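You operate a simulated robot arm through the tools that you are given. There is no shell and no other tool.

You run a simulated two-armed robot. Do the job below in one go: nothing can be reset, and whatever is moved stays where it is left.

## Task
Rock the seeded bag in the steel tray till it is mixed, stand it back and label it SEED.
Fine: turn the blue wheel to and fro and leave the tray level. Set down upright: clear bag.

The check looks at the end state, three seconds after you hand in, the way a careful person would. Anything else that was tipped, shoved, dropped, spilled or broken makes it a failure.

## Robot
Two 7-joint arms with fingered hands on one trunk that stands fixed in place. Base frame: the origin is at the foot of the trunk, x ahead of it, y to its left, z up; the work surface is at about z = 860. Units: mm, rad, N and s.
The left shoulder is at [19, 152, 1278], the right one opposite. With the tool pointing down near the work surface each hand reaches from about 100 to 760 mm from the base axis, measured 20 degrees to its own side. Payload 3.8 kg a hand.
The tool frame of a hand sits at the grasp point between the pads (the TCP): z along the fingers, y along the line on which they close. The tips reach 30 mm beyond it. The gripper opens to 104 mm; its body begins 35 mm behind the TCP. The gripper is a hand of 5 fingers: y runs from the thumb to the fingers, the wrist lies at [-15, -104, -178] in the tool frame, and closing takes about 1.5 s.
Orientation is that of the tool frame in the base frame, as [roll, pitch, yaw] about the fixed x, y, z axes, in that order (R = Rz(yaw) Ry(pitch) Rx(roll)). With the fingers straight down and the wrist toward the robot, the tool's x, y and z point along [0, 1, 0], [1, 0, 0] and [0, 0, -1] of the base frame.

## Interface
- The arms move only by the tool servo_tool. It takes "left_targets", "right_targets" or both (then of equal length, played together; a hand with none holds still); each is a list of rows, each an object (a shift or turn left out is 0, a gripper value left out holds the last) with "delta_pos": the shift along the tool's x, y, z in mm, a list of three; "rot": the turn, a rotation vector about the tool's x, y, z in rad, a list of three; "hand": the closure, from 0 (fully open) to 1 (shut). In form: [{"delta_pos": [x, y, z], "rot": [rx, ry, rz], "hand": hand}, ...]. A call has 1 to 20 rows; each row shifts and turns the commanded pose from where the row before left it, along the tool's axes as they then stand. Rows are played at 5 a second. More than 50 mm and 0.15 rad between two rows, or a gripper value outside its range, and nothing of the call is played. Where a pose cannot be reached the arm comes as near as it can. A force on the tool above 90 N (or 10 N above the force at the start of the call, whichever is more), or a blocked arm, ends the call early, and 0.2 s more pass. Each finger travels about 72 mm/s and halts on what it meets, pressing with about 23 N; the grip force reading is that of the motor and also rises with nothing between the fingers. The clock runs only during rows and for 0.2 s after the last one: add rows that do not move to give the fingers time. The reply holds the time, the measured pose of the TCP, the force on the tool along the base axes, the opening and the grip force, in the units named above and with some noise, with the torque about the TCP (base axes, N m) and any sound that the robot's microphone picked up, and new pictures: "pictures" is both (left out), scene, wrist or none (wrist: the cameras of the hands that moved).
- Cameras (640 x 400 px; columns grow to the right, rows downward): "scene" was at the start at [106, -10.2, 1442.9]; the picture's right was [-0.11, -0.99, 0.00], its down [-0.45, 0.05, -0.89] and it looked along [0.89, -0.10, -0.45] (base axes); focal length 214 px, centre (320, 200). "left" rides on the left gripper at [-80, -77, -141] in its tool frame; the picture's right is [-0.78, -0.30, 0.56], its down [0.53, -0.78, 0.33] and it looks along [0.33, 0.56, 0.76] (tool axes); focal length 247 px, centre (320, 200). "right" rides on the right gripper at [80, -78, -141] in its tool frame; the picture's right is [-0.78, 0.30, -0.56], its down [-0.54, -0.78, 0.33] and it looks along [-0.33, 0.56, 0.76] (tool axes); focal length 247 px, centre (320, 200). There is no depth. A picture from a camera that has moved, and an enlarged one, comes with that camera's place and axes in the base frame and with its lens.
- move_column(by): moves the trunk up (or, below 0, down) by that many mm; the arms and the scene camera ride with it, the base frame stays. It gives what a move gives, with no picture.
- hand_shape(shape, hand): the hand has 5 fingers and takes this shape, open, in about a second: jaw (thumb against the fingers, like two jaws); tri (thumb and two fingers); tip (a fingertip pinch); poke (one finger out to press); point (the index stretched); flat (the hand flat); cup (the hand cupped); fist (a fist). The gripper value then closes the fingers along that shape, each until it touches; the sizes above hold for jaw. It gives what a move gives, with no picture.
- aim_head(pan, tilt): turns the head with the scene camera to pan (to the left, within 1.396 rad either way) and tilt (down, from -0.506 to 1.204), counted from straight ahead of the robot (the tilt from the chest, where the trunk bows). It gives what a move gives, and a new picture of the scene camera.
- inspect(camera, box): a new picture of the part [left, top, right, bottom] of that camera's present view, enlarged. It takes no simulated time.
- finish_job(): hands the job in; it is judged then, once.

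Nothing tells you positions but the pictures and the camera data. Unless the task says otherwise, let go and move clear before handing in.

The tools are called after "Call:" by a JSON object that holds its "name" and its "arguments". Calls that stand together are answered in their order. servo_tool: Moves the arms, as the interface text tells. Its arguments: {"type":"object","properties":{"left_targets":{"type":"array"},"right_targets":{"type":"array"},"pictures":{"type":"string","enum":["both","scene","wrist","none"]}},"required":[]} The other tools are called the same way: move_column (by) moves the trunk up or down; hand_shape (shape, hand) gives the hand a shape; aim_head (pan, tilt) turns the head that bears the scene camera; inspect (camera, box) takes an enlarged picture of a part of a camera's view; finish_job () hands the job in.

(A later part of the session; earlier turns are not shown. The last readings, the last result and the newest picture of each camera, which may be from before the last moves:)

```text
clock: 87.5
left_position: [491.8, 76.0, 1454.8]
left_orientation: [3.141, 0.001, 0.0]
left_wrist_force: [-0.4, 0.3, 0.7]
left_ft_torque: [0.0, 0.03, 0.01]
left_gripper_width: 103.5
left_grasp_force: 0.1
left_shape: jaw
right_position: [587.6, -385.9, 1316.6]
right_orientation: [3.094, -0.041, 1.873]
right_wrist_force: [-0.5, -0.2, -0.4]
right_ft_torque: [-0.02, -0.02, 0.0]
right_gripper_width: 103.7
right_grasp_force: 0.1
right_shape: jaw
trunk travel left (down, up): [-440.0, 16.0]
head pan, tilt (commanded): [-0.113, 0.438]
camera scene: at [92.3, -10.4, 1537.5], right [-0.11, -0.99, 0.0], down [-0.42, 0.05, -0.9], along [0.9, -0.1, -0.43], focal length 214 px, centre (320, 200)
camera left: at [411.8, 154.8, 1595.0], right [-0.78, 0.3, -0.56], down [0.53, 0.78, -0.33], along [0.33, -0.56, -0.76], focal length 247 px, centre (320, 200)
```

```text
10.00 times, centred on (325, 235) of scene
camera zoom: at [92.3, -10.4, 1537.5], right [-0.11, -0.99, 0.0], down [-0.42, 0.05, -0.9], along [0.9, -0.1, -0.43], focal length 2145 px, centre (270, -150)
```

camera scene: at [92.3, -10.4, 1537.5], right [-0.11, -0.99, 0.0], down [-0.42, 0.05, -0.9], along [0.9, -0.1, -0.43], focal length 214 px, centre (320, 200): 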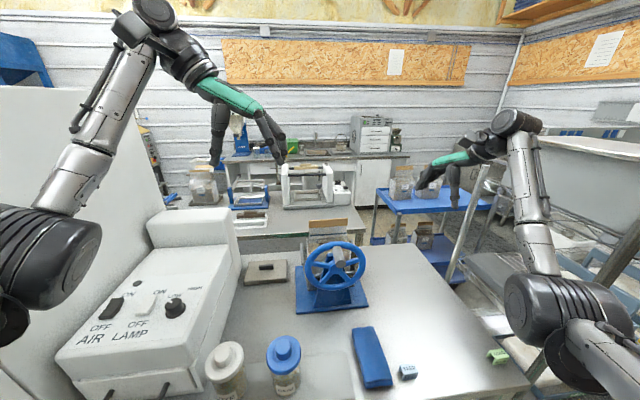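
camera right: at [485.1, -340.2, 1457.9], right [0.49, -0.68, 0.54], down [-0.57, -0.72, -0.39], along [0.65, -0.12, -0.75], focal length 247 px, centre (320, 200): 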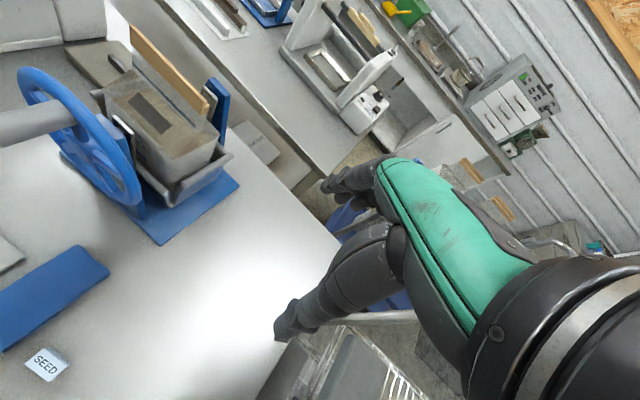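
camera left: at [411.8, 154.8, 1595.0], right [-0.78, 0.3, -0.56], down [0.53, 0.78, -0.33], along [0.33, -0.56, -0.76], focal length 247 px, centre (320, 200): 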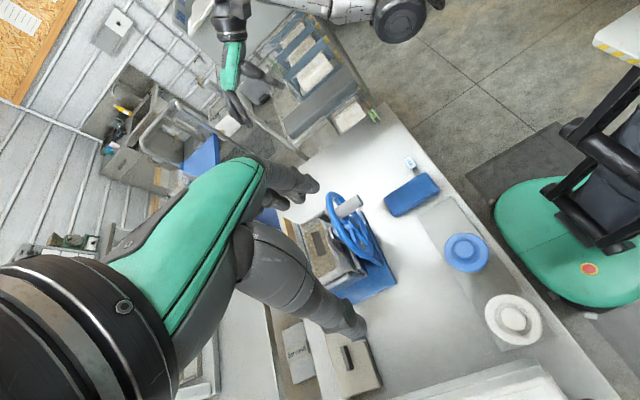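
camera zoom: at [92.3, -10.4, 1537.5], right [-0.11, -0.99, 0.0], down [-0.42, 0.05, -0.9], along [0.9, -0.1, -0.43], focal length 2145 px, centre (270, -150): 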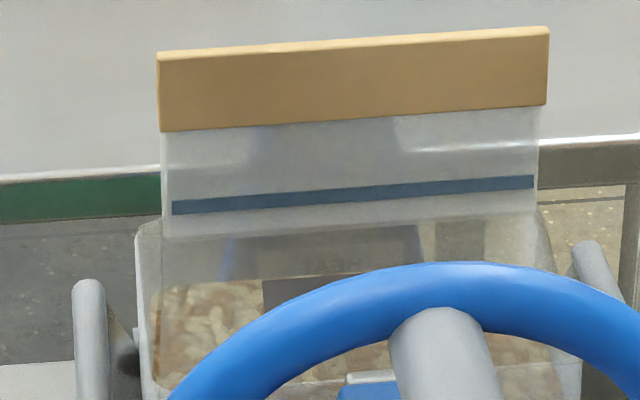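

The seed looks evenly speckled through the grain now. I'm re-levelling the right hand and carrying it back above the bag, offset about +25 mm in y so the fingers grip at the bag's centre this time.

Call:
{"name": "servo_tool", "arguments": {"right_targets": [{"rot": [0.04, 0, 0]}, {"rot": [0, 0, 0.1]}, {"rot": [0, 0, 0.085]}, {"rot": [0, -0.04, 0]}, {"rot": [0, 0, 0.095]}, {"delta_pos": [15, 7, 0]}, {"delta_pos": [25, 11, 0]}, {"delta_pos": [25, 11, 0]}, {"delta_pos": [25, 11, 0]}, {"delta_pos": [25, 11, 0]}, {"delta_pos": [25, 11, 0]}, {"delta_pos": [25, 11, 0]}, {"delta_pos": [25, 11, 0]}, {"delta_pos": [25, 11, 0]}, {"delta_pos": [25, 11, 0]}, {"delta_pos": [25, 11, 0]}, {"delta_pos": [20, 10, 0]}, {"delta_pos": [8, 4, 0]}, {}], "pictures": "both"}}

Call:
{"name": "inspect", "arguments": {"camera": "right", "box": [130, 160, 370, 380]}}

Call:
{"name": "inspect", "arguments": {"camera": "scene", "box": [280, 140, 400, 280]}}

```text
clock: 91.5
left_position: [491.5, 75.9, 1452.9]
left_orientation: [3.14, 0.001, -0.002]
left_wrist_force: [0.6, -0.1, 0.0]
left_ft_torque: [-0.01, 0.0, -0.01]
left_gripper_width: 103.8
left_grasp_force: 0.2
left_shape: jaw
right_position: [711.3, -89.9, 1316.9]
right_orientation: [-3.141, -0.001, 1.593]
right_wrist_force: [-0.1, -0.1, 0.6]
right_ft_torque: [0.01, 0.04, 0.02]
right_gripper_width: 103.8
right_grasp_force: 0.1
right_shape: jaw
trunk travel left (down, up): [-440.0, 16.0]
head pan, tilt (commanded): [-0.113, 0.438]
camera scene: at [92.3, -10.3, 1537.5], right [-0.11, -0.99, 0.0], down [-0.42, 0.05, -0.9], along [0.9, -0.1, -0.43], focal length 214 px, centre (320, 200)
camera right: at [632.0, -12.5, 1458.2], right [0.31, -0.77, 0.56], down [-0.77, -0.55, -0.33], along [0.56, -0.32, -0.76], focal length 247 px, centre (320, 200)
```

scene: 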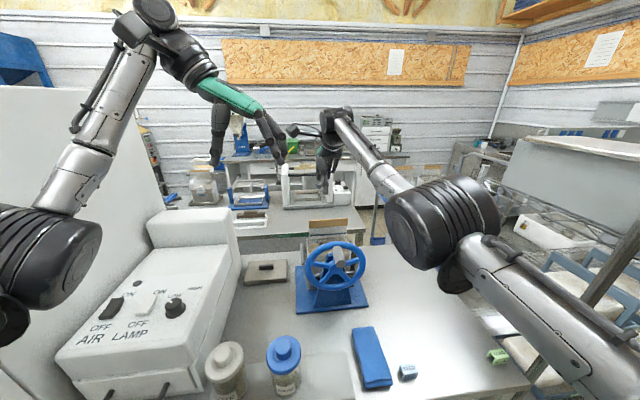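
right: 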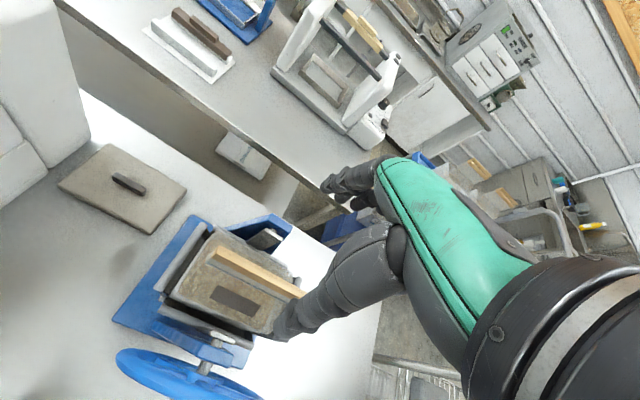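

```text
1.82 times, centred on (250, 270) of right
camera zoom: at [632.0, -12.5, 1458.2], right [0.31, -0.77, 0.56], down [-0.77, -0.55, -0.33], along [0.56, -0.32, -0.76], focal length 449 px, centre (447, 73)
```

zoom: 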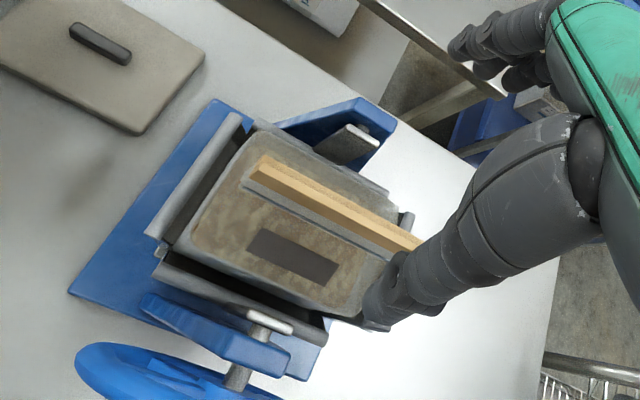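

```text
2.86 times, centred on (340, 210) of scene
camera zoom: at [92.3, -10.3, 1537.5], right [-0.11, -0.99, 0.0], down [-0.42, 0.05, -0.9], along [0.9, -0.1, -0.43], focal length 613 px, centre (263, 171)
```

zoom: 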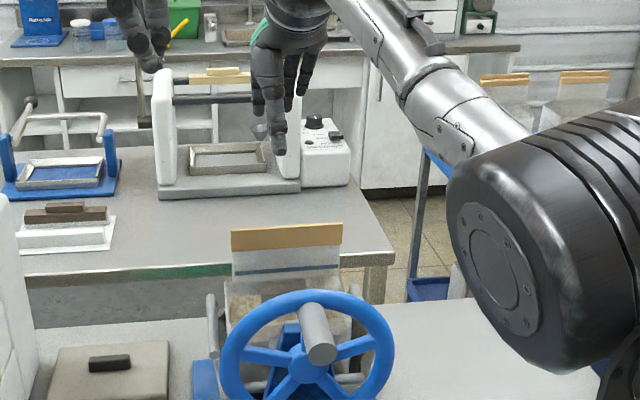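

The bar runs from (709, -43) to (712, -177) with its top at z≈1168, already parallel to the hand. I'm part-closing the fingers for clearance in the cradle and descending to just above.

Call:
{"name": "servo_tool", "arguments": {"right_targets": [{"delta_pos": [3, 0, 0], "hand": 0.45}, {"delta_pos": [0, 0, 20]}, {"delta_pos": [0, 0, 25]}, {"delta_pos": [0, 0, 25]}, {"delta_pos": [0, 0, 20]}, {"delta_pos": [0, 0, 17]}, {}], "pictures": "both"}}

Call:
{"name": "inspect", "arguments": {"camera": "right", "box": [150, 120, 370, 320]}}

Call:
{"name": "inspect", "arguments": {"camera": "scene", "box": [295, 180, 375, 260]}}

```text
clock: 93.0
left_position: [491.2, 76.4, 1454.0]
left_orientation: [3.14, 0.002, 0.0]
left_wrist_force: [0.1, 0.6, 0.2]
left_ft_torque: [0.01, 0.02, -0.04]
left_gripper_width: 103.5
left_grasp_force: 0.0
left_shape: jaw
right_position: [712.1, -85.9, 1210.4]
right_orientation: [-3.141, 0.001, 1.592]
right_wrist_force: [0.5, -0.8, 0.6]
right_ft_torque: [0.01, 0.01, -0.01]
right_gripper_width: 57.6
right_grasp_force: 0.0
right_shape: jaw
trunk travel left (down, up): [-440.0, 16.0]
head pan, tilt (commanded): [-0.113, 0.438]
camera scene: at [92.3, -9.9, 1537.5], right [-0.11, -0.99, 0.0], down [-0.42, 0.05, -0.9], along [0.9, -0.1, -0.43], focal length 214 px, centre (320, 200)
camera right: at [632.4, -9.2, 1351.2], right [0.31, -0.77, 0.56], down [-0.77, -0.55, -0.33], along [0.56, -0.32, -0.76], focal length 247 px, centre (320, 200)
```

scene: 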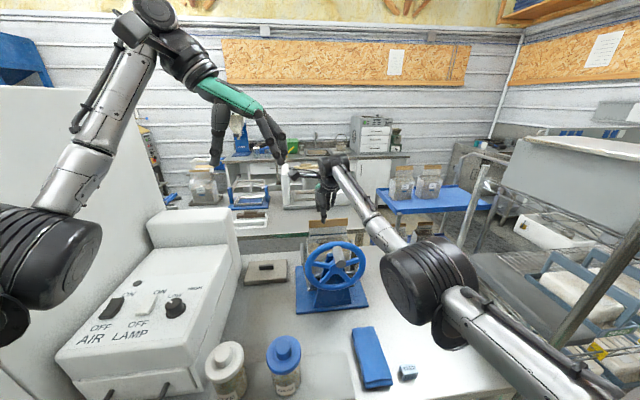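
right: 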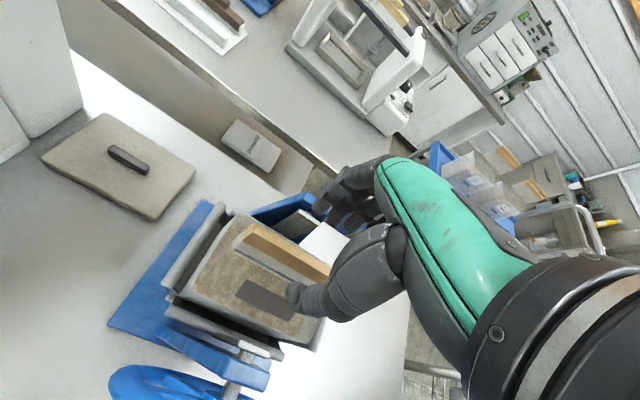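

```text
2.00 times, centred on (260, 220) of right
camera zoom: at [632.4, -9.2, 1351.2], right [0.31, -0.77, 0.56], down [-0.77, -0.55, -0.33], along [0.56, -0.32, -0.76], focal length 494 px, centre (440, 160)
```

zoom: 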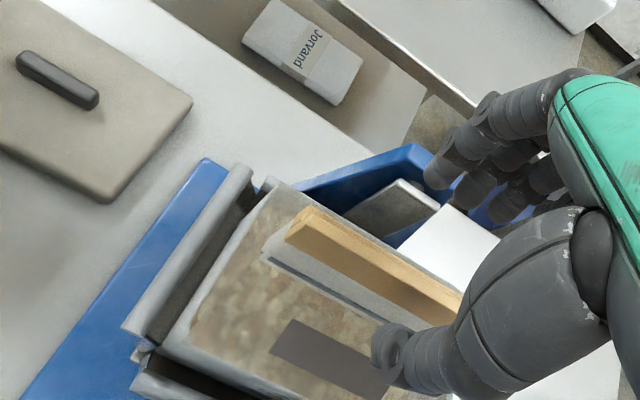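

```text
5.00 times, centred on (335, 220) of scene
camera zoom: at [92.3, -9.9, 1537.5], right [-0.11, -0.99, 0.0], down [-0.42, 0.05, -0.9], along [0.9, -0.1, -0.43], focal length 1072 px, centre (245, 100)
```

zoom: 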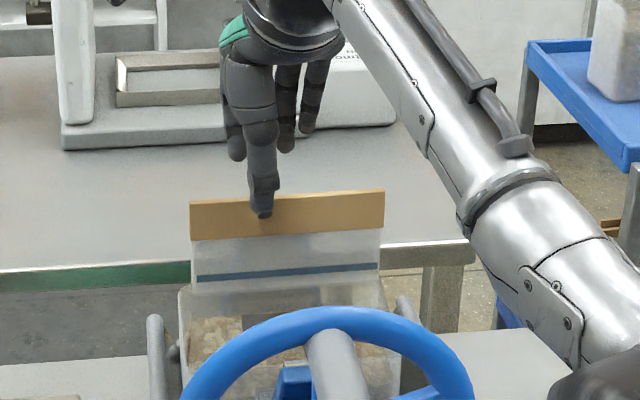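

The thumb is nearly level with the TCP in y at this closure, so I'll recentre by -11 mm in y and -3 mm in x, then go down to grip.

Call:
{"name": "servo_tool", "arguments": {"right_targets": [{"delta_pos": [-11, -3, 0], "rot": [0, 0, -0.02]}, {"delta_pos": [0, 0, 15]}, {"delta_pos": [0, 0, 15]}, {"delta_pos": [0, 0, 15]}, {"delta_pos": [0, 0, 11]}, {}], "pictures": "none"}}

Call:
{"name": "inspect", "arguments": {"camera": "right", "box": [150, 120, 370, 320]}}

Call:
{"name": "inspect", "arguments": {"camera": "scene", "box": [295, 190, 375, 270]}}

Call:
{"name": "inspect", "arguments": {"camera": "left", "box": [250, 150, 410, 310]}}

```text
clock: 94.5
left_position: [490.6, 75.5, 1455.1]
left_orientation: [3.14, 0.002, 0.0]
left_wrist_force: [-0.1, 0.4, -0.4]
left_ft_torque: [-0.01, -0.03, -0.02]
left_gripper_width: 103.6
left_grasp_force: 0.1
left_shape: jaw
right_position: [710.0, -97.5, 1154.0]
right_orientation: [-3.14, -0.001, 1.613]
right_wrist_force: [-0.9, 0.5, 0.1]
right_ft_torque: [-0.01, -0.01, 0.02]
right_gripper_width: 57.5
right_grasp_force: 0.0
right_shape: jaw
trunk travel left (down, up): [-440.0, 16.0]
head pan, tilt (commanded): [-0.113, 0.438]
```

```text
2.00 times, centred on (260, 220) of right
camera zoom: at [628.3, -21.7, 1295.2], right [0.33, -0.76, 0.56], down [-0.75, -0.57, -0.33], along [0.57, -0.31, -0.76], focal length 494 px, centre (440, 160)
```

zoom: 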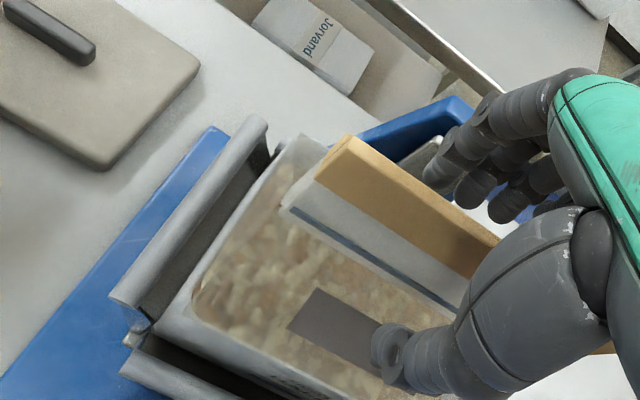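

```text
5.00 times, centred on (335, 230) of scene
camera zoom: at [92.3, -9.8, 1537.5], right [-0.11, -0.99, 0.0], down [-0.42, 0.05, -0.9], along [0.9, -0.1, -0.43], focal length 1072 px, centre (245, 50)
```

zoom: 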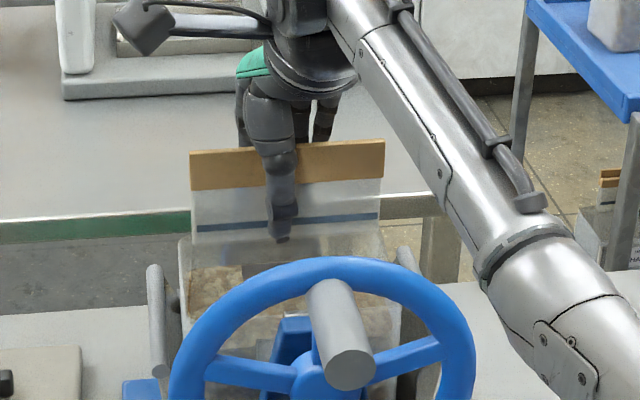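

```text
2.50 times, centred on (330, 230) of left
camera zoom: at [411.9, 155.2, 1594.9], right [-0.78, 0.29, -0.56], down [0.53, 0.78, -0.33], along [0.33, -0.56, -0.76], focal length 617 px, centre (295, 125)
```

zoom: 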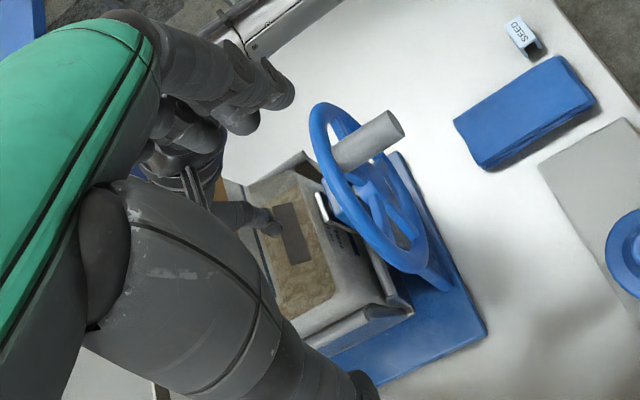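

The hand is centred on the bar with the thumb in front and fingers behind. I'm closing on it.

Call:
{"name": "servo_tool", "arguments": {"right_targets": [{"hand": 0.6}, {"hand": 0.7}, {"hand": 0.8}, {"hand": 0.9}, {"hand": 1.0}, {"hand": 1.0}, {"hand": 1.0}, {"hand": 1.0}], "pictures": "none"}}

Call:
{"name": "inspect", "arguments": {"camera": "right", "box": [150, 120, 370, 320]}}

Call:
{"name": "inspect", "arguments": {"camera": "scene", "box": [295, 190, 375, 270]}}

```text
clock: 96.2
left_position: [490.8, 77.3, 1454.4]
left_orientation: [3.139, 0.001, 0.0]
left_wrist_force: [0.0, 0.5, 0.1]
left_ft_torque: [-0.03, -0.04, 0.02]
left_gripper_width: 103.6
left_grasp_force: 0.0
left_shape: jaw
right_position: [709.6, -99.4, 1152.9]
right_orientation: [-3.14, 0.0, 1.613]
right_wrist_force: [1.6, -0.2, -0.8]
right_ft_torque: [-0.01, -0.03, 0.1]
right_gripper_width: 8.3
right_grasp_force: 22.4
right_shape: jaw
trunk travel left (down, up): [-440.0, 16.0]
head pan, tilt (commanded): [-0.113, 0.438]
```

```text
2.00 times, centred on (260, 220) of right
camera zoom: at [628.8, -22.0, 1295.0], right [0.33, -0.76, 0.56], down [-0.75, -0.57, -0.33], along [0.57, -0.31, -0.76], focal length 494 px, centre (440, 160)
```

zoom: 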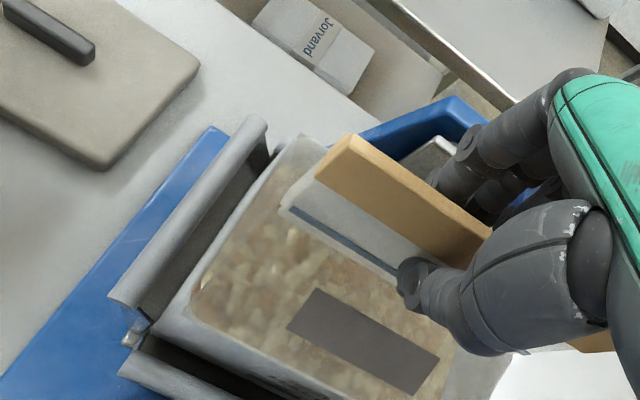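

```text
5.00 times, centred on (335, 230) of scene
camera zoom: at [92.9, -10.0, 1537.4], right [-0.11, -0.99, 0.0], down [-0.42, 0.05, -0.9], along [0.9, -0.1, -0.43], focal length 1072 px, centre (245, 50)
```

zoom: 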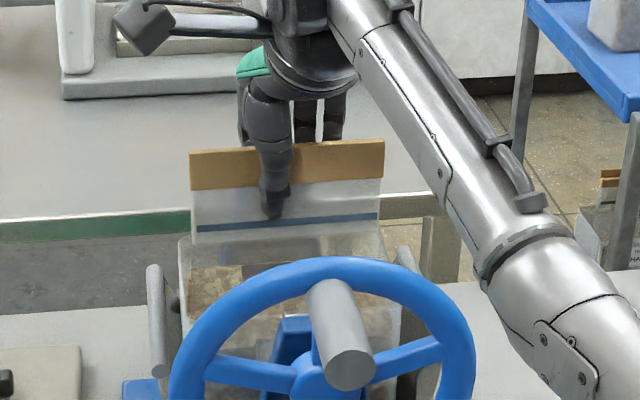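

Gripped. I'm lifting straight up slowly out of the tray.

Call:
{"name": "servo_tool", "arguments": {"right_targets": [{"delta_pos": [0, 0, -5]}, {"delta_pos": [0, 0, -8]}, {"delta_pos": [0, 0, -10]}, {"delta_pos": [0, 0, -12]}, {}], "pictures": "none"}}

Call:
{"name": "inspect", "arguments": {"camera": "right", "box": [130, 120, 370, 360]}}

Call:
{"name": "inspect", "arguments": {"camera": "scene", "box": [285, 180, 385, 300]}}

```text
clock: 97.5
left_position: [493.4, 76.0, 1452.4]
left_orientation: [-3.141, 0.005, -0.001]
left_wrist_force: [0.1, 0.1, -1.0]
left_ft_torque: [0.03, -0.01, -0.03]
left_gripper_width: 103.7
left_grasp_force: 0.1
left_shape: jaw
right_position: [712.7, -100.0, 1188.0]
right_orientation: [-3.141, -0.001, 1.612]
right_wrist_force: [0.7, -0.3, -12.9]
right_ft_torque: [0.04, -0.03, 0.05]
right_gripper_width: 7.8
right_grasp_force: 22.7
right_shape: jaw
trunk travel left (down, up): [-440.0, 16.0]
head pan, tilt (commanded): [-0.113, 0.438]
```

```text
1.67 times, centred on (250, 240) of right
camera zoom: at [630.6, -23.1, 1329.4], right [0.33, -0.76, 0.56], down [-0.76, -0.57, -0.33], along [0.57, -0.31, -0.76], focal length 412 px, centre (437, 133)
```

zoom: 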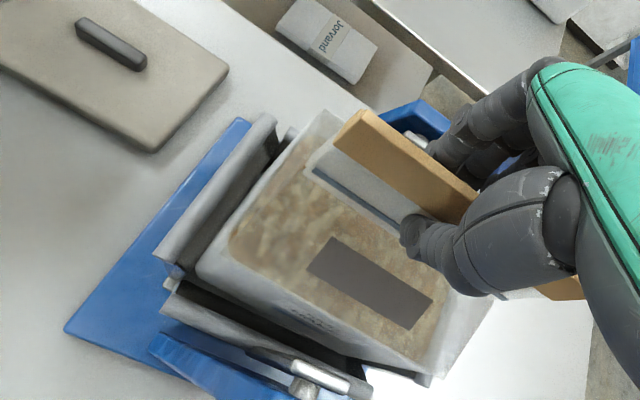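

```text
3.33 times, centred on (335, 240) of scene
camera zoom: at [95.1, -10.7, 1537.3], right [-0.11, -0.99, 0.0], down [-0.43, 0.05, -0.9], along [0.9, -0.1, -0.43], focal length 715 px, centre (270, 67)
```

zoom: 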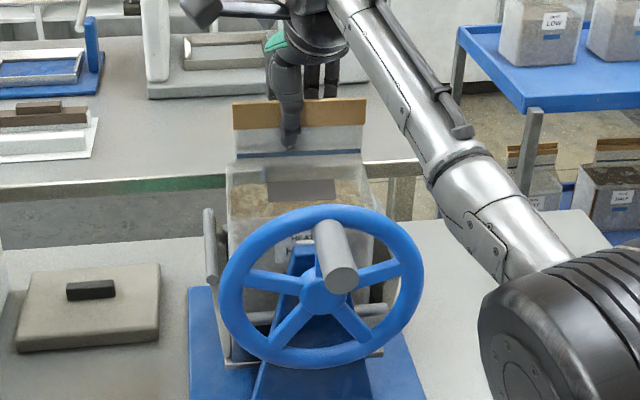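

It hangs free at 12.9 N. I'm continuing straight up until it clears the lips and posts.

Call:
{"name": "servo_tool", "arguments": {"right_targets": [{"delta_pos": [0, 0, -12]}, {"delta_pos": [0, 0, -15]}, {"delta_pos": [0, 0, -15]}, {"delta_pos": [0, 0, -15]}, {"delta_pos": [0, 0, -10]}, {}], "pictures": "none"}}

Call:
{"name": "servo_tool", "arguments": {"right_targets": [{"delta_pos": [0, 0, -12]}, {"delta_pos": [0, 0, -18]}, {"delta_pos": [0, 0, -18]}, {"delta_pos": [0, 0, -18]}, {"delta_pos": [0, 0, -18]}, {"delta_pos": [0, 0, -10]}, {}], "pictures": "both"}}

Call:
{"name": "inspect", "arguments": {"camera": "scene", "box": [280, 130, 400, 310]}}

Call:
{"name": "inspect", "arguments": {"camera": "right", "box": [100, 120, 400, 380]}}

```text
clock: 98.8
left_position: [493.7, 76.0, 1453.4]
left_orientation: [3.141, 0.003, -0.001]
left_wrist_force: [-0.4, -0.4, -0.4]
left_ft_torque: [0.0, -0.01, 0.03]
left_gripper_width: 103.7
left_grasp_force: 0.2
left_shape: jaw
right_position: [711.3, -99.1, 1255.4]
right_orientation: [-3.138, 0.001, 1.613]
right_wrist_force: [0.6, 0.3, -13.0]
right_ft_torque: [0.04, -0.01, 0.04]
right_gripper_width: 7.6
right_grasp_force: 22.6
right_shape: jaw
trunk travel left (down, up): [-440.0, 16.0]
head pan, tilt (commanded): [-0.113, 0.438]
```

```text
clock: 100.5
left_position: [493.5, 75.0, 1453.6]
left_orientation: [3.139, 0.002, -0.001]
left_wrist_force: [0.2, 0.1, -0.4]
left_ft_torque: [0.01, 0.01, 0.04]
left_gripper_width: 103.6
left_grasp_force: 0.1
left_shape: jaw
right_position: [709.8, -98.4, 1347.3]
right_orientation: [-3.137, 0.0, 1.612]
right_wrist_force: [0.6, 0.1, -12.5]
right_ft_torque: [0.06, -0.03, 0.02]
right_gripper_width: 7.2
right_grasp_force: 22.9
right_shape: jaw
trunk travel left (down, up): [-440.0, 16.0]
head pan, tilt (commanded): [-0.113, 0.438]
camera scene: at [95.0, -10.6, 1537.2], right [-0.11, -0.99, 0.0], down [-0.43, 0.05, -0.9], along [0.9, -0.1, -0.43], focal length 214 px, centre (320, 200)
camera right: at [628.3, -23.1, 1489.3], right [0.33, -0.76, 0.56], down [-0.76, -0.57, -0.33], along [0.57, -0.31, -0.76], focal length 247 px, centre (320, 200)
```

scene: 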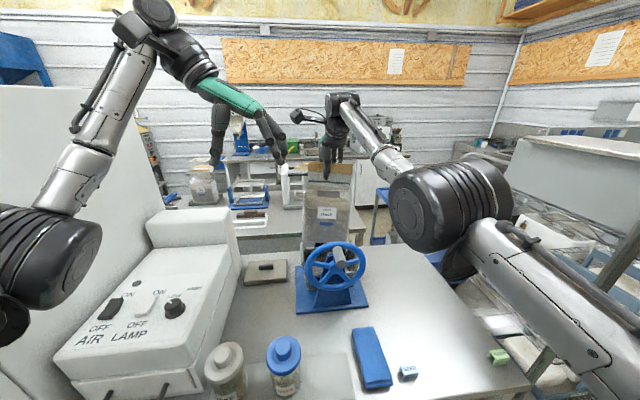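
right: 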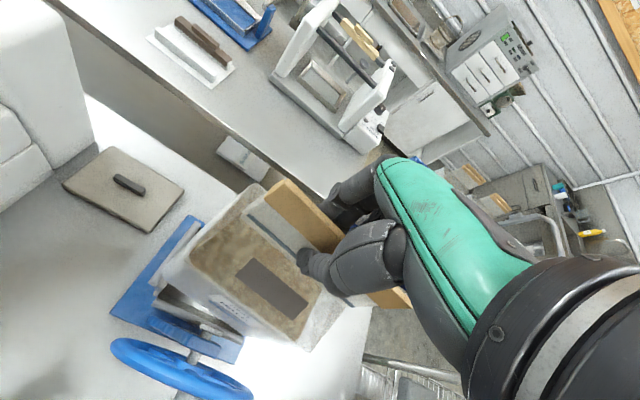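

```text
2.22 times, centred on (340, 220) of scene
camera zoom: at [95.0, -10.6, 1537.2], right [-0.11, -0.99, 0.0], down [-0.43, 0.05, -0.9], along [0.9, -0.1, -0.43], focal length 477 px, centre (276, 156)
```

zoom: 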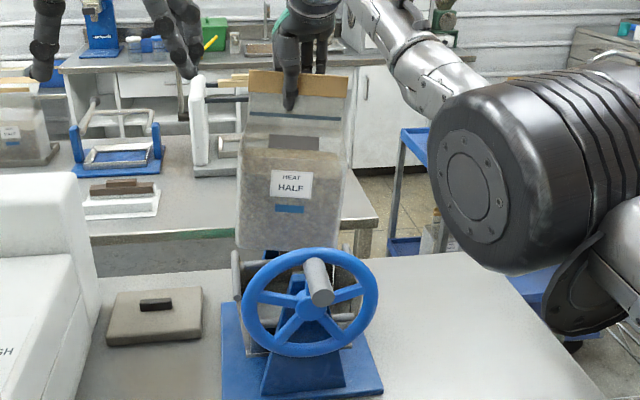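

```text
1.54 times, centred on (250, 250) of right
camera zoom: at [628.3, -23.1, 1489.3], right [0.33, -0.76, 0.56], down [-0.76, -0.57, -0.33], along [0.57, -0.31, -0.76], focal length 380 px, centre (428, 123)
```

zoom: 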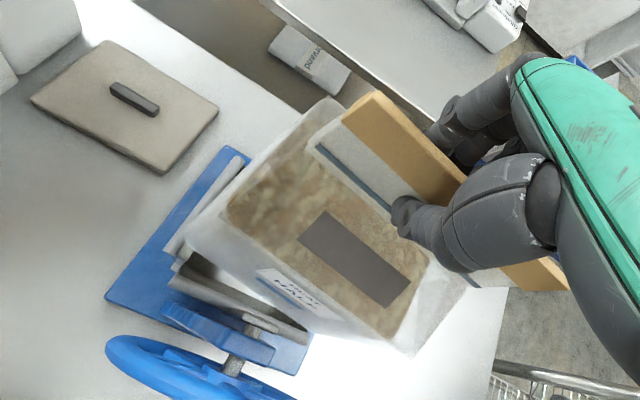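

The bag is out cleanly and the tray stayed level. I'm carrying it right past the wheel side, then back toward its original spot, staying high.

Call:
{"name": "servo_tool", "arguments": {"right_targets": [{"delta_pos": [-10, -1.5, 0]}, {"delta_pos": [-18, -3, 0]}, {"delta_pos": [-20, -3.5, 0]}, {"delta_pos": [-20, -3.5, 0]}, {"delta_pos": [-20, -3.5, 0]}, {"delta_pos": [-20, -3.5, 0]}, {"delta_pos": [-20, -4, 0]}, {"delta_pos": [-20, -7, 0]}, {"delta_pos": [-20, -12, 0]}, {"delta_pos": [-19.5, -13.3, 0]}, {"delta_pos": [-19.5, -13.3, 0]}, {"delta_pos": [-19.5, -13.3, 0]}, {"delta_pos": [-10, -7, 0]}, {}], "pictures": "both"}}

```text
clock: 103.5
left_position: [493.5, 74.5, 1452.2]
left_orientation: [-3.141, 0.004, 0.002]
left_wrist_force: [-0.2, -0.4, -0.7]
left_ft_torque: [-0.03, -0.03, -0.02]
left_gripper_width: 103.6
left_grasp_force: 0.1
left_shape: jaw
right_position: [632.5, -338.3, 1348.3]
right_orientation: [-3.14, -0.002, 1.613]
right_wrist_force: [-0.3, 0.5, -12.7]
right_ft_torque: [0.06, -0.05, 0.03]
right_gripper_width: 7.8
right_grasp_force: 23.0
right_shape: jaw
trunk travel left (down, up): [-440.0, 16.0]
head pan, tilt (commanded): [-0.113, 0.438]
camera scene: at [94.7, -10.8, 1537.3], right [-0.11, -0.99, 0.0], down [-0.42, 0.05, -0.9], along [0.9, -0.1, -0.43], focal length 214 px, centre (320, 200)
camera right: at [551.4, -263.3, 1490.3], right [0.33, -0.76, 0.56], down [-0.75, -0.57, -0.33], along [0.57, -0.31, -0.76], focal length 247 px, centre (320, 200)
```

scene: 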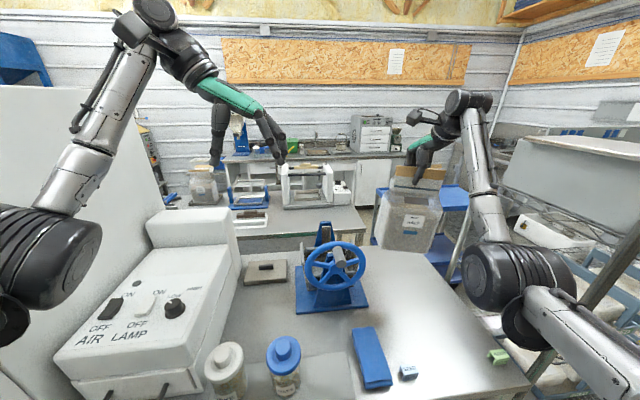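
right: 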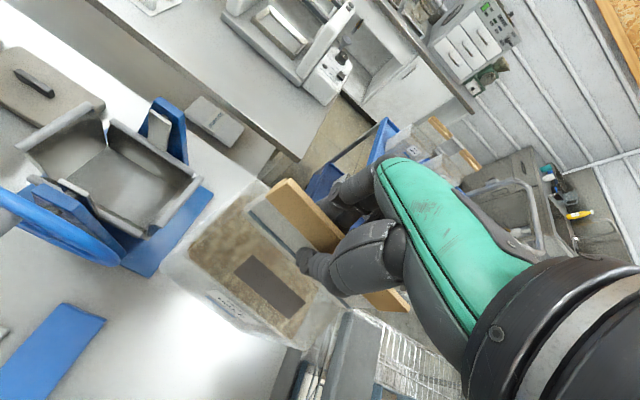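

Call:
{"name": "servo_tool", "arguments": {"right_targets": [{"delta_pos": [-8, -8.3, 0]}, {"delta_pos": [-15, -15.6, 0]}, {"delta_pos": [-15, -15.6, 0]}, {"delta_pos": [-15, -15.6, 0]}, {"delta_pos": [-15, -15.6, 0]}, {"delta_pos": [-15, -15.6, 0]}, {"delta_pos": [-10, -10.4, 0]}, {"delta_pos": [-5, -5, 0]}, {"rot": [0, 0, -0.04]}, {"rot": [0, 0, -0.04]}, {"rot": [0, 0, -0.04]}, {"rot": [0, 0, -0.04]}, {"rot": [0, -0.03, 0]}, {"rot": [0, -0.02, 0]}, {}, {}], "pictures": "both"}}

Call:
{"name": "inspect", "arguments": {"camera": "scene", "box": [405, 160, 525, 300]}}

Call:
{"name": "inspect", "arguments": {"camera": "right", "box": [100, 120, 400, 380]}}

```text
clock: 106.8
left_position: [493.0, 75.3, 1451.8]
left_orientation: [3.142, 0.003, 0.0]
left_wrist_force: [1.1, -0.1, -0.4]
left_ft_torque: [-0.01, 0.04, 0.02]
left_gripper_width: 103.6
left_grasp_force: 0.0
left_shape: jaw
right_position: [535.2, -441.6, 1348.3]
right_orientation: [-3.141, 0.049, 1.773]
right_wrist_force: [-0.1, 0.2, -12.6]
right_ft_torque: [0.04, 0.0, 0.02]
right_gripper_width: 7.3
right_grasp_force: 23.1
right_shape: jaw
trunk travel left (down, up): [-440.0, 16.0]
head pan, tilt (commanded): [-0.113, 0.438]
camera scene: at [94.2, -11.5, 1537.3], right [-0.11, -0.99, 0.0], down [-0.42, 0.05, -0.9], along [0.9, -0.1, -0.43], focal length 214 px, centre (320, 200)
camera right: at [441.5, -372.7, 1486.2], right [0.44, -0.67, 0.59], down [-0.65, -0.69, -0.3], along [0.62, -0.25, -0.75], focal length 247 px, centre (320, 200)
```

scene: 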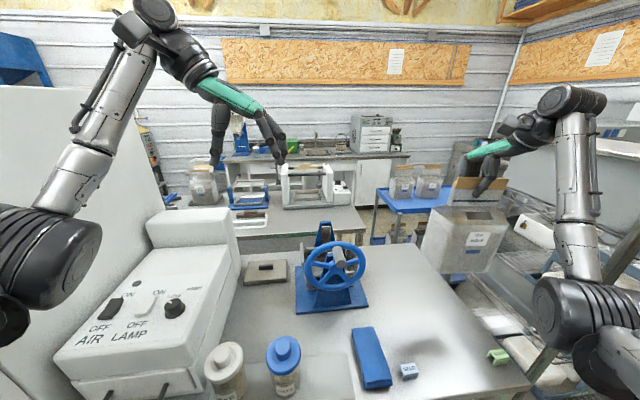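
right: 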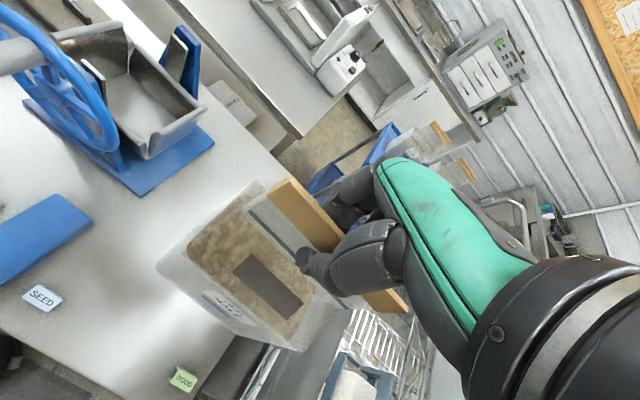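

```text
2.86 times, centred on (465, 230) of scene
camera zoom: at [94.2, -11.5, 1537.3], right [-0.11, -0.99, 0.0], down [-0.42, 0.05, -0.9], along [0.9, -0.1, -0.43], focal length 613 px, centre (-94, 114)
```

zoom: 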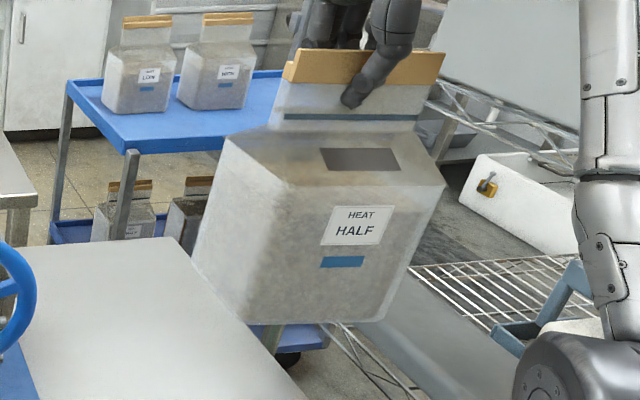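

```text
1.54 times, centred on (250, 250) of right
camera zoom: at [441.5, -372.7, 1486.2], right [0.44, -0.67, 0.59], down [-0.65, -0.69, -0.3], along [0.62, -0.25, -0.75], focal length 380 px, centre (428, 123)
```

zoom: 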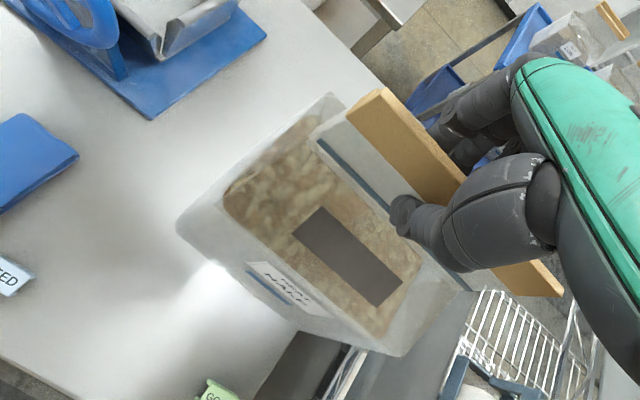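

It's hovering over its old spot and hanging upright. I'm trimming the yaw and centring, then lowering to about 20 mm above the bench.

Call:
{"name": "servo_tool", "arguments": {"right_targets": [{"rot": [0, 0, -0.04]}, {"rot": [0, 0, -0.04]}, {"delta_pos": [12.6, 1.6, -0.6]}, {"delta_pos": [0.5, 0, 12]}, {"delta_pos": [1, 0, 20]}, {"delta_pos": [1, 0, 20]}, {"delta_pos": [1, 0, 20]}, {"delta_pos": [1, 0, 20]}, {"delta_pos": [1, 0, 20]}, {"delta_pos": [1, 0, 20]}, {"delta_pos": [1, 0, 20]}, {"delta_pos": [1, 0, 20]}, {"delta_pos": [1, 0, 20]}, {"delta_pos": [1, 0, 20]}, {"delta_pos": [0.7, 0, 15]}, {"delta_pos": [0.5, 0, 10]}, {}, {}], "pictures": "both"}}

Call:
{"name": "inspect", "arguments": {"camera": "scene", "box": [390, 230, 510, 350]}}

Call:
{"name": "inspect", "arguments": {"camera": "right", "box": [100, 120, 400, 380]}}

```text
clock: 110.7
left_position: [493.4, 74.9, 1452.7]
left_orientation: [-3.141, 0.001, 0.0]
left_wrist_force: [0.5, -0.5, -0.6]
left_ft_torque: [-0.04, 0.01, 0.0]
left_gripper_width: 103.9
left_grasp_force: 0.0
left_shape: jaw
right_position: [532.5, -429.0, 1111.3]
right_orientation: [-3.136, 0.049, 1.851]
right_wrist_force: [-0.4, -0.1, -12.6]
right_ft_torque: [0.02, -0.01, 0.0]
right_gripper_width: 7.4
right_grasp_force: 23.2
right_shape: jaw
trunk travel left (down, up): [-440.0, 16.0]
head pan, tilt (commanded): [-0.113, 0.438]
camera scene: at [94.0, -11.6, 1537.3], right [-0.11, -0.99, 0.0], down [-0.42, 0.05, -0.9], along [0.9, -0.1, -0.43], focal length 214 px, centre (320, 200)
camera right: at [433.3, -367.6, 1249.6], right [0.5, -0.64, 0.59], down [-0.6, -0.74, -0.3], along [0.63, -0.2, -0.75], focal length 247 px, centre (320, 200)
```

scene: 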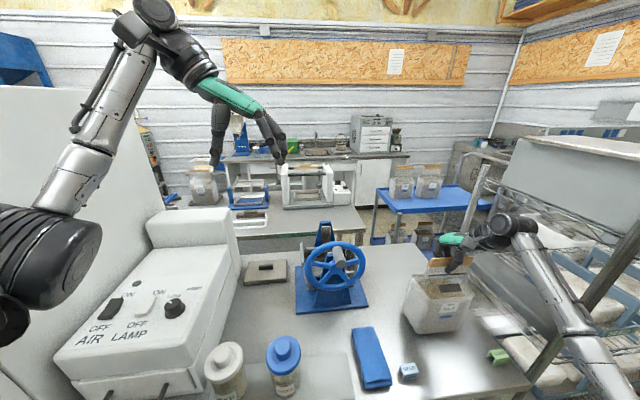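
right: 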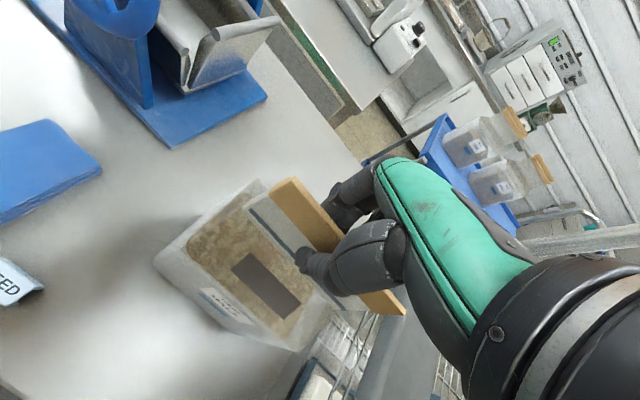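

```text
3.33 times, centred on (450, 290) of scene
camera zoom: at [94.0, -11.6, 1537.3], right [-0.11, -0.99, 0.0], down [-0.42, 0.05, -0.9], along [0.9, -0.1, -0.43], focal length 715 px, centre (-113, -100)
```

zoom: 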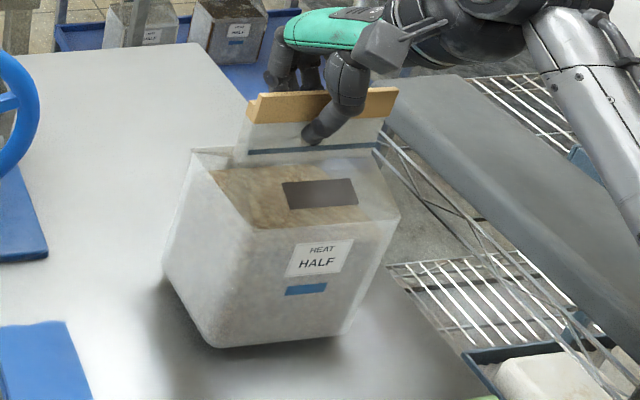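

```text
1.54 times, centred on (250, 250) of right
camera zoom: at [433.3, -367.6, 1249.6], right [0.5, -0.64, 0.59], down [-0.6, -0.74, -0.3], along [0.63, -0.2, -0.75], focal length 380 px, centre (428, 123)
```

zoom: 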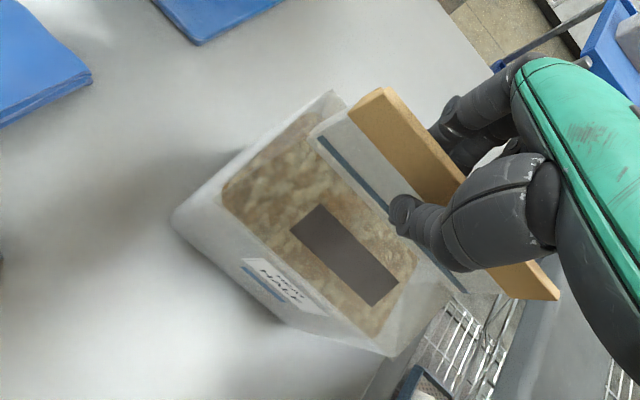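

It's nearly down. I'm lowering gently with force checks until it rests on the bench.

Call:
{"name": "servo_tool", "arguments": {"right_targets": [{"delta_pos": [0.3, 0, 6]}, {"delta_pos": [0.2, 0, 5]}, {}], "pictures": "none"}}

```text
clock: 111.5
left_position: [491.9, 75.7, 1453.4]
left_orientation: [-3.141, 0.004, 0.001]
left_wrist_force: [-0.7, -0.1, 0.2]
left_ft_torque: [-0.03, 0.01, 0.0]
left_gripper_width: 103.7
left_grasp_force: 0.0
left_shape: jaw
right_position: [532.1, -427.9, 1101.8]
right_orientation: [-3.136, 0.047, 1.851]
right_wrist_force: [-1.7, 0.6, -8.7]
right_ft_torque: [0.01, 0.01, -0.02]
right_gripper_width: 7.6
right_grasp_force: 23.3
right_shape: jaw
trunk travel left (down, up): [-440.0, 16.0]
head pan, tilt (commanded): [-0.113, 0.438]
```

Call:
{"name": "servo_tool", "arguments": {"right_targets": [{"delta_pos": [0.1, 0, 3]}, {}], "pictures": "none"}}

Call:
{"name": "inspect", "arguments": {"camera": "scene", "box": [390, 230, 510, 350]}}

```text
clock: 112.0
left_position: [492.3, 76.5, 1454.0]
left_orientation: [3.14, 0.002, -0.001]
left_wrist_force: [-0.3, 0.0, 0.3]
left_ft_torque: [0.0, 0.0, 0.03]
left_gripper_width: 103.9
left_grasp_force: 0.0
left_shape: jaw
right_position: [530.9, -428.1, 1099.1]
right_orientation: [-3.139, 0.048, 1.852]
right_wrist_force: [0.6, 3.2, -7.3]
right_ft_torque: [0.0, -0.08, 0.02]
right_gripper_width: 7.6
right_grasp_force: 22.6
right_shape: jaw
trunk travel left (down, up): [-440.0, 16.0]
head pan, tilt (commanded): [-0.113, 0.438]
```

```text
3.33 times, centred on (450, 290) of scene
camera zoom: at [93.1, -10.5, 1537.4], right [-0.11, -0.99, 0.0], down [-0.42, 0.05, -0.9], along [0.9, -0.1, -0.43], focal length 715 px, centre (-113, -100)
```

zoom: 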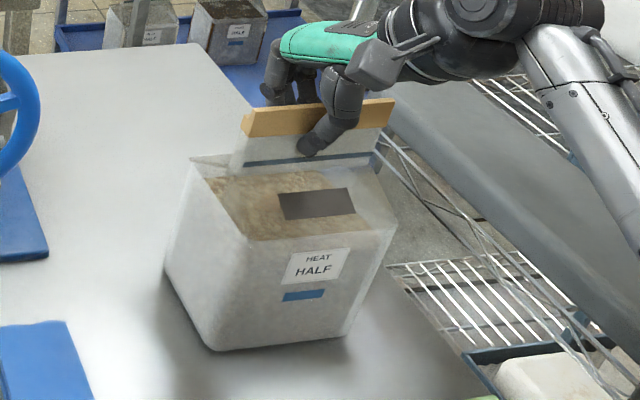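

Call:
{"name": "servo_tool", "arguments": {"right_targets": [{"delta_pos": [0.1, 0, 3]}, {"delta_pos": [0.1, 0, 2]}, {}], "pictures": "none"}}

Call:
{"name": "inspect", "arguments": {"camera": "scene", "box": [390, 230, 510, 350]}}

Call:
{"name": "inspect", "arguments": {"camera": "right", "box": [100, 120, 400, 380]}}

```text
clock: 112.8
left_position: [490.7, 76.9, 1453.3]
left_orientation: [3.14, 0.0, 0.0]
left_wrist_force: [-0.1, 0.5, 0.0]
left_ft_torque: [0.0, 0.01, -0.01]
left_gripper_width: 103.7
left_grasp_force: 0.0
left_shape: jaw
right_position: [530.2, -428.7, 1094.3]
right_orientation: [-3.142, 0.051, 1.852]
right_wrist_force: [2.0, 1.1, 3.7]
right_ft_torque: [-0.08, -0.09, 0.02]
right_gripper_width: 7.7
right_grasp_force: 23.2
right_shape: jaw
trunk travel left (down, up): [-440.0, 16.0]
head pan, tilt (commanded): [-0.113, 0.438]
```

```text
3.33 times, centred on (450, 290) of scene
camera zoom: at [92.0, -9.4, 1537.6], right [-0.11, -0.99, 0.0], down [-0.42, 0.05, -0.9], along [0.9, -0.1, -0.43], focal length 715 px, centre (-113, -100)
```

zoom: 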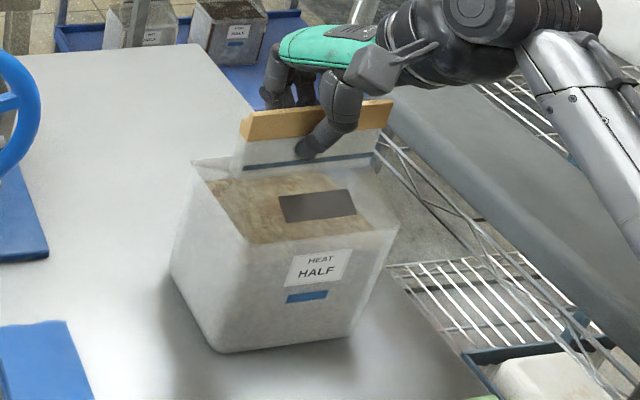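

```text
1.54 times, centred on (250, 250) of right
camera zoom: at [431.9, -366.2, 1232.5], right [0.49, -0.63, 0.6], down [-0.59, -0.74, -0.3], along [0.64, -0.2, -0.74], focal length 380 px, centre (428, 123)
```

zoom: 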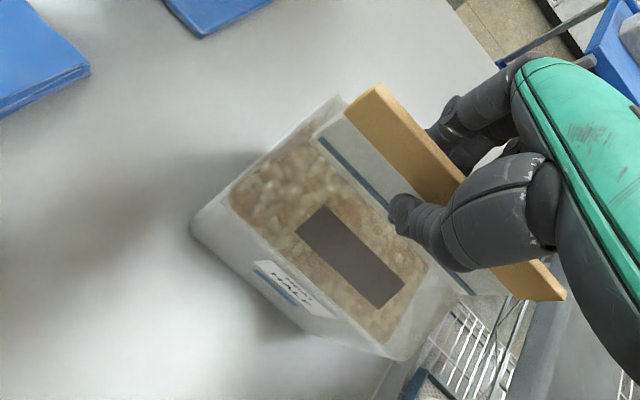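

The weight is on the bench now. I'm opening gradually so the bag settles flat.

Call:
{"name": "servo_tool", "arguments": {"right_targets": [{"hand": 0.92}, {"hand": 0.88}, {"hand": 0.84}, {"hand": 0.8}, {"hand": 0.75}, {"hand": 0.7}, {"hand": 0.6}, {"hand": 0.5}, {}], "pictures": "both"}}

Call:
{"name": "inspect", "arguments": {"camera": "scene", "box": [390, 230, 510, 350]}}

Call:
{"name": "inspect", "arguments": {"camera": "right", "box": [100, 120, 400, 380]}}

```text
clock: 114.8
left_position: [491.5, 76.0, 1455.4]
left_orientation: [3.14, 0.001, -0.001]
left_wrist_force: [0.2, 0.3, -0.7]
left_ft_torque: [0.01, 0.02, 0.04]
left_gripper_width: 103.7
left_grasp_force: 0.0
left_shape: jaw
right_position: [530.0, -427.7, 1093.9]
right_orientation: [-3.136, 0.05, 1.852]
right_wrist_force: [-0.3, -0.1, 0.4]
right_ft_torque: [0.0, -0.01, 0.0]
right_gripper_width: 51.4
right_grasp_force: 0.0
right_shape: jaw
trunk travel left (down, up): [-440.0, 16.0]
head pan, tilt (commanded): [-0.113, 0.438]
camera scene: at [92.3, -10.2, 1537.5], right [-0.11, -0.99, 0.0], down [-0.42, 0.05, -0.9], along [0.9, -0.1, -0.43], focal length 214 px, centre (320, 200)
camera right: at [432.0, -366.6, 1231.4], right [0.49, -0.64, 0.59], down [-0.59, -0.74, -0.3], along [0.63, -0.2, -0.75], focal length 247 px, centre (320, 200)
```

scene: 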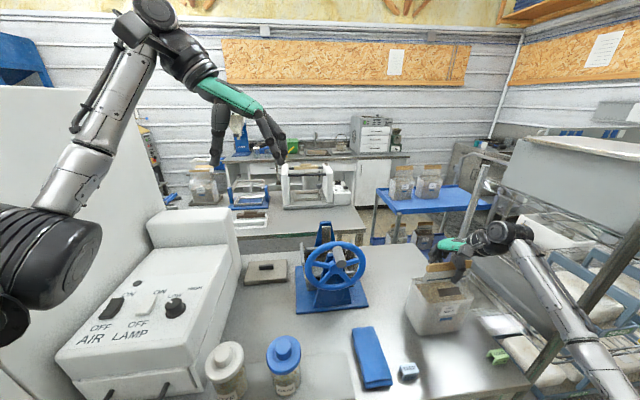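
right: 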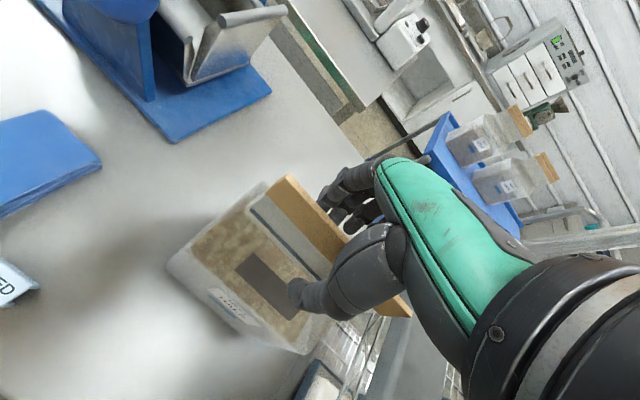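

```text
3.33 times, centred on (450, 290) of scene
camera zoom: at [92.3, -10.2, 1537.5], right [-0.11, -0.99, 0.0], down [-0.42, 0.05, -0.9], along [0.9, -0.1, -0.43], focal length 715 px, centre (-113, -100)
```

zoom: 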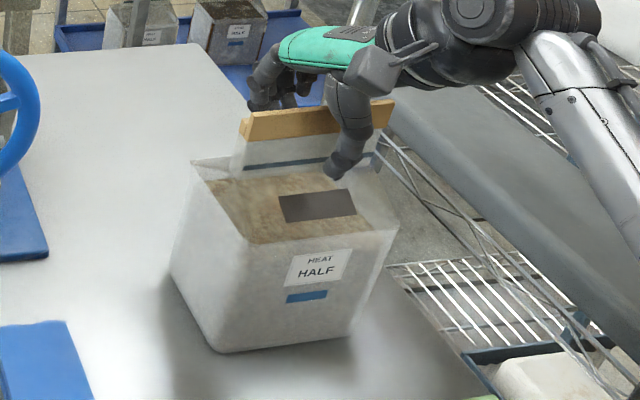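

```text
1.54 times, centred on (250, 250) of right
camera zoom: at [432.0, -366.6, 1231.4], right [0.49, -0.64, 0.59], down [-0.59, -0.74, -0.3], along [0.63, -0.2, -0.75], focal length 380 px, centre (428, 123)
```

zoom: 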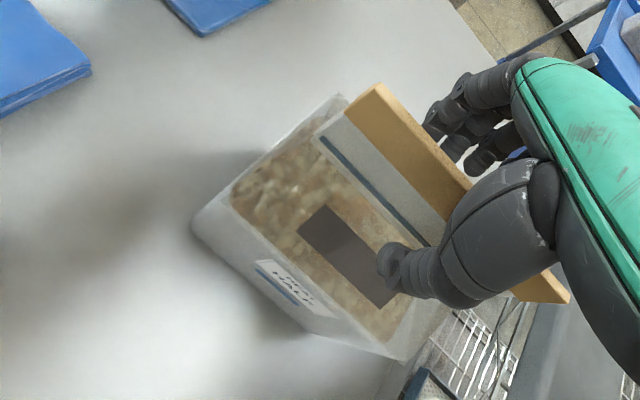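

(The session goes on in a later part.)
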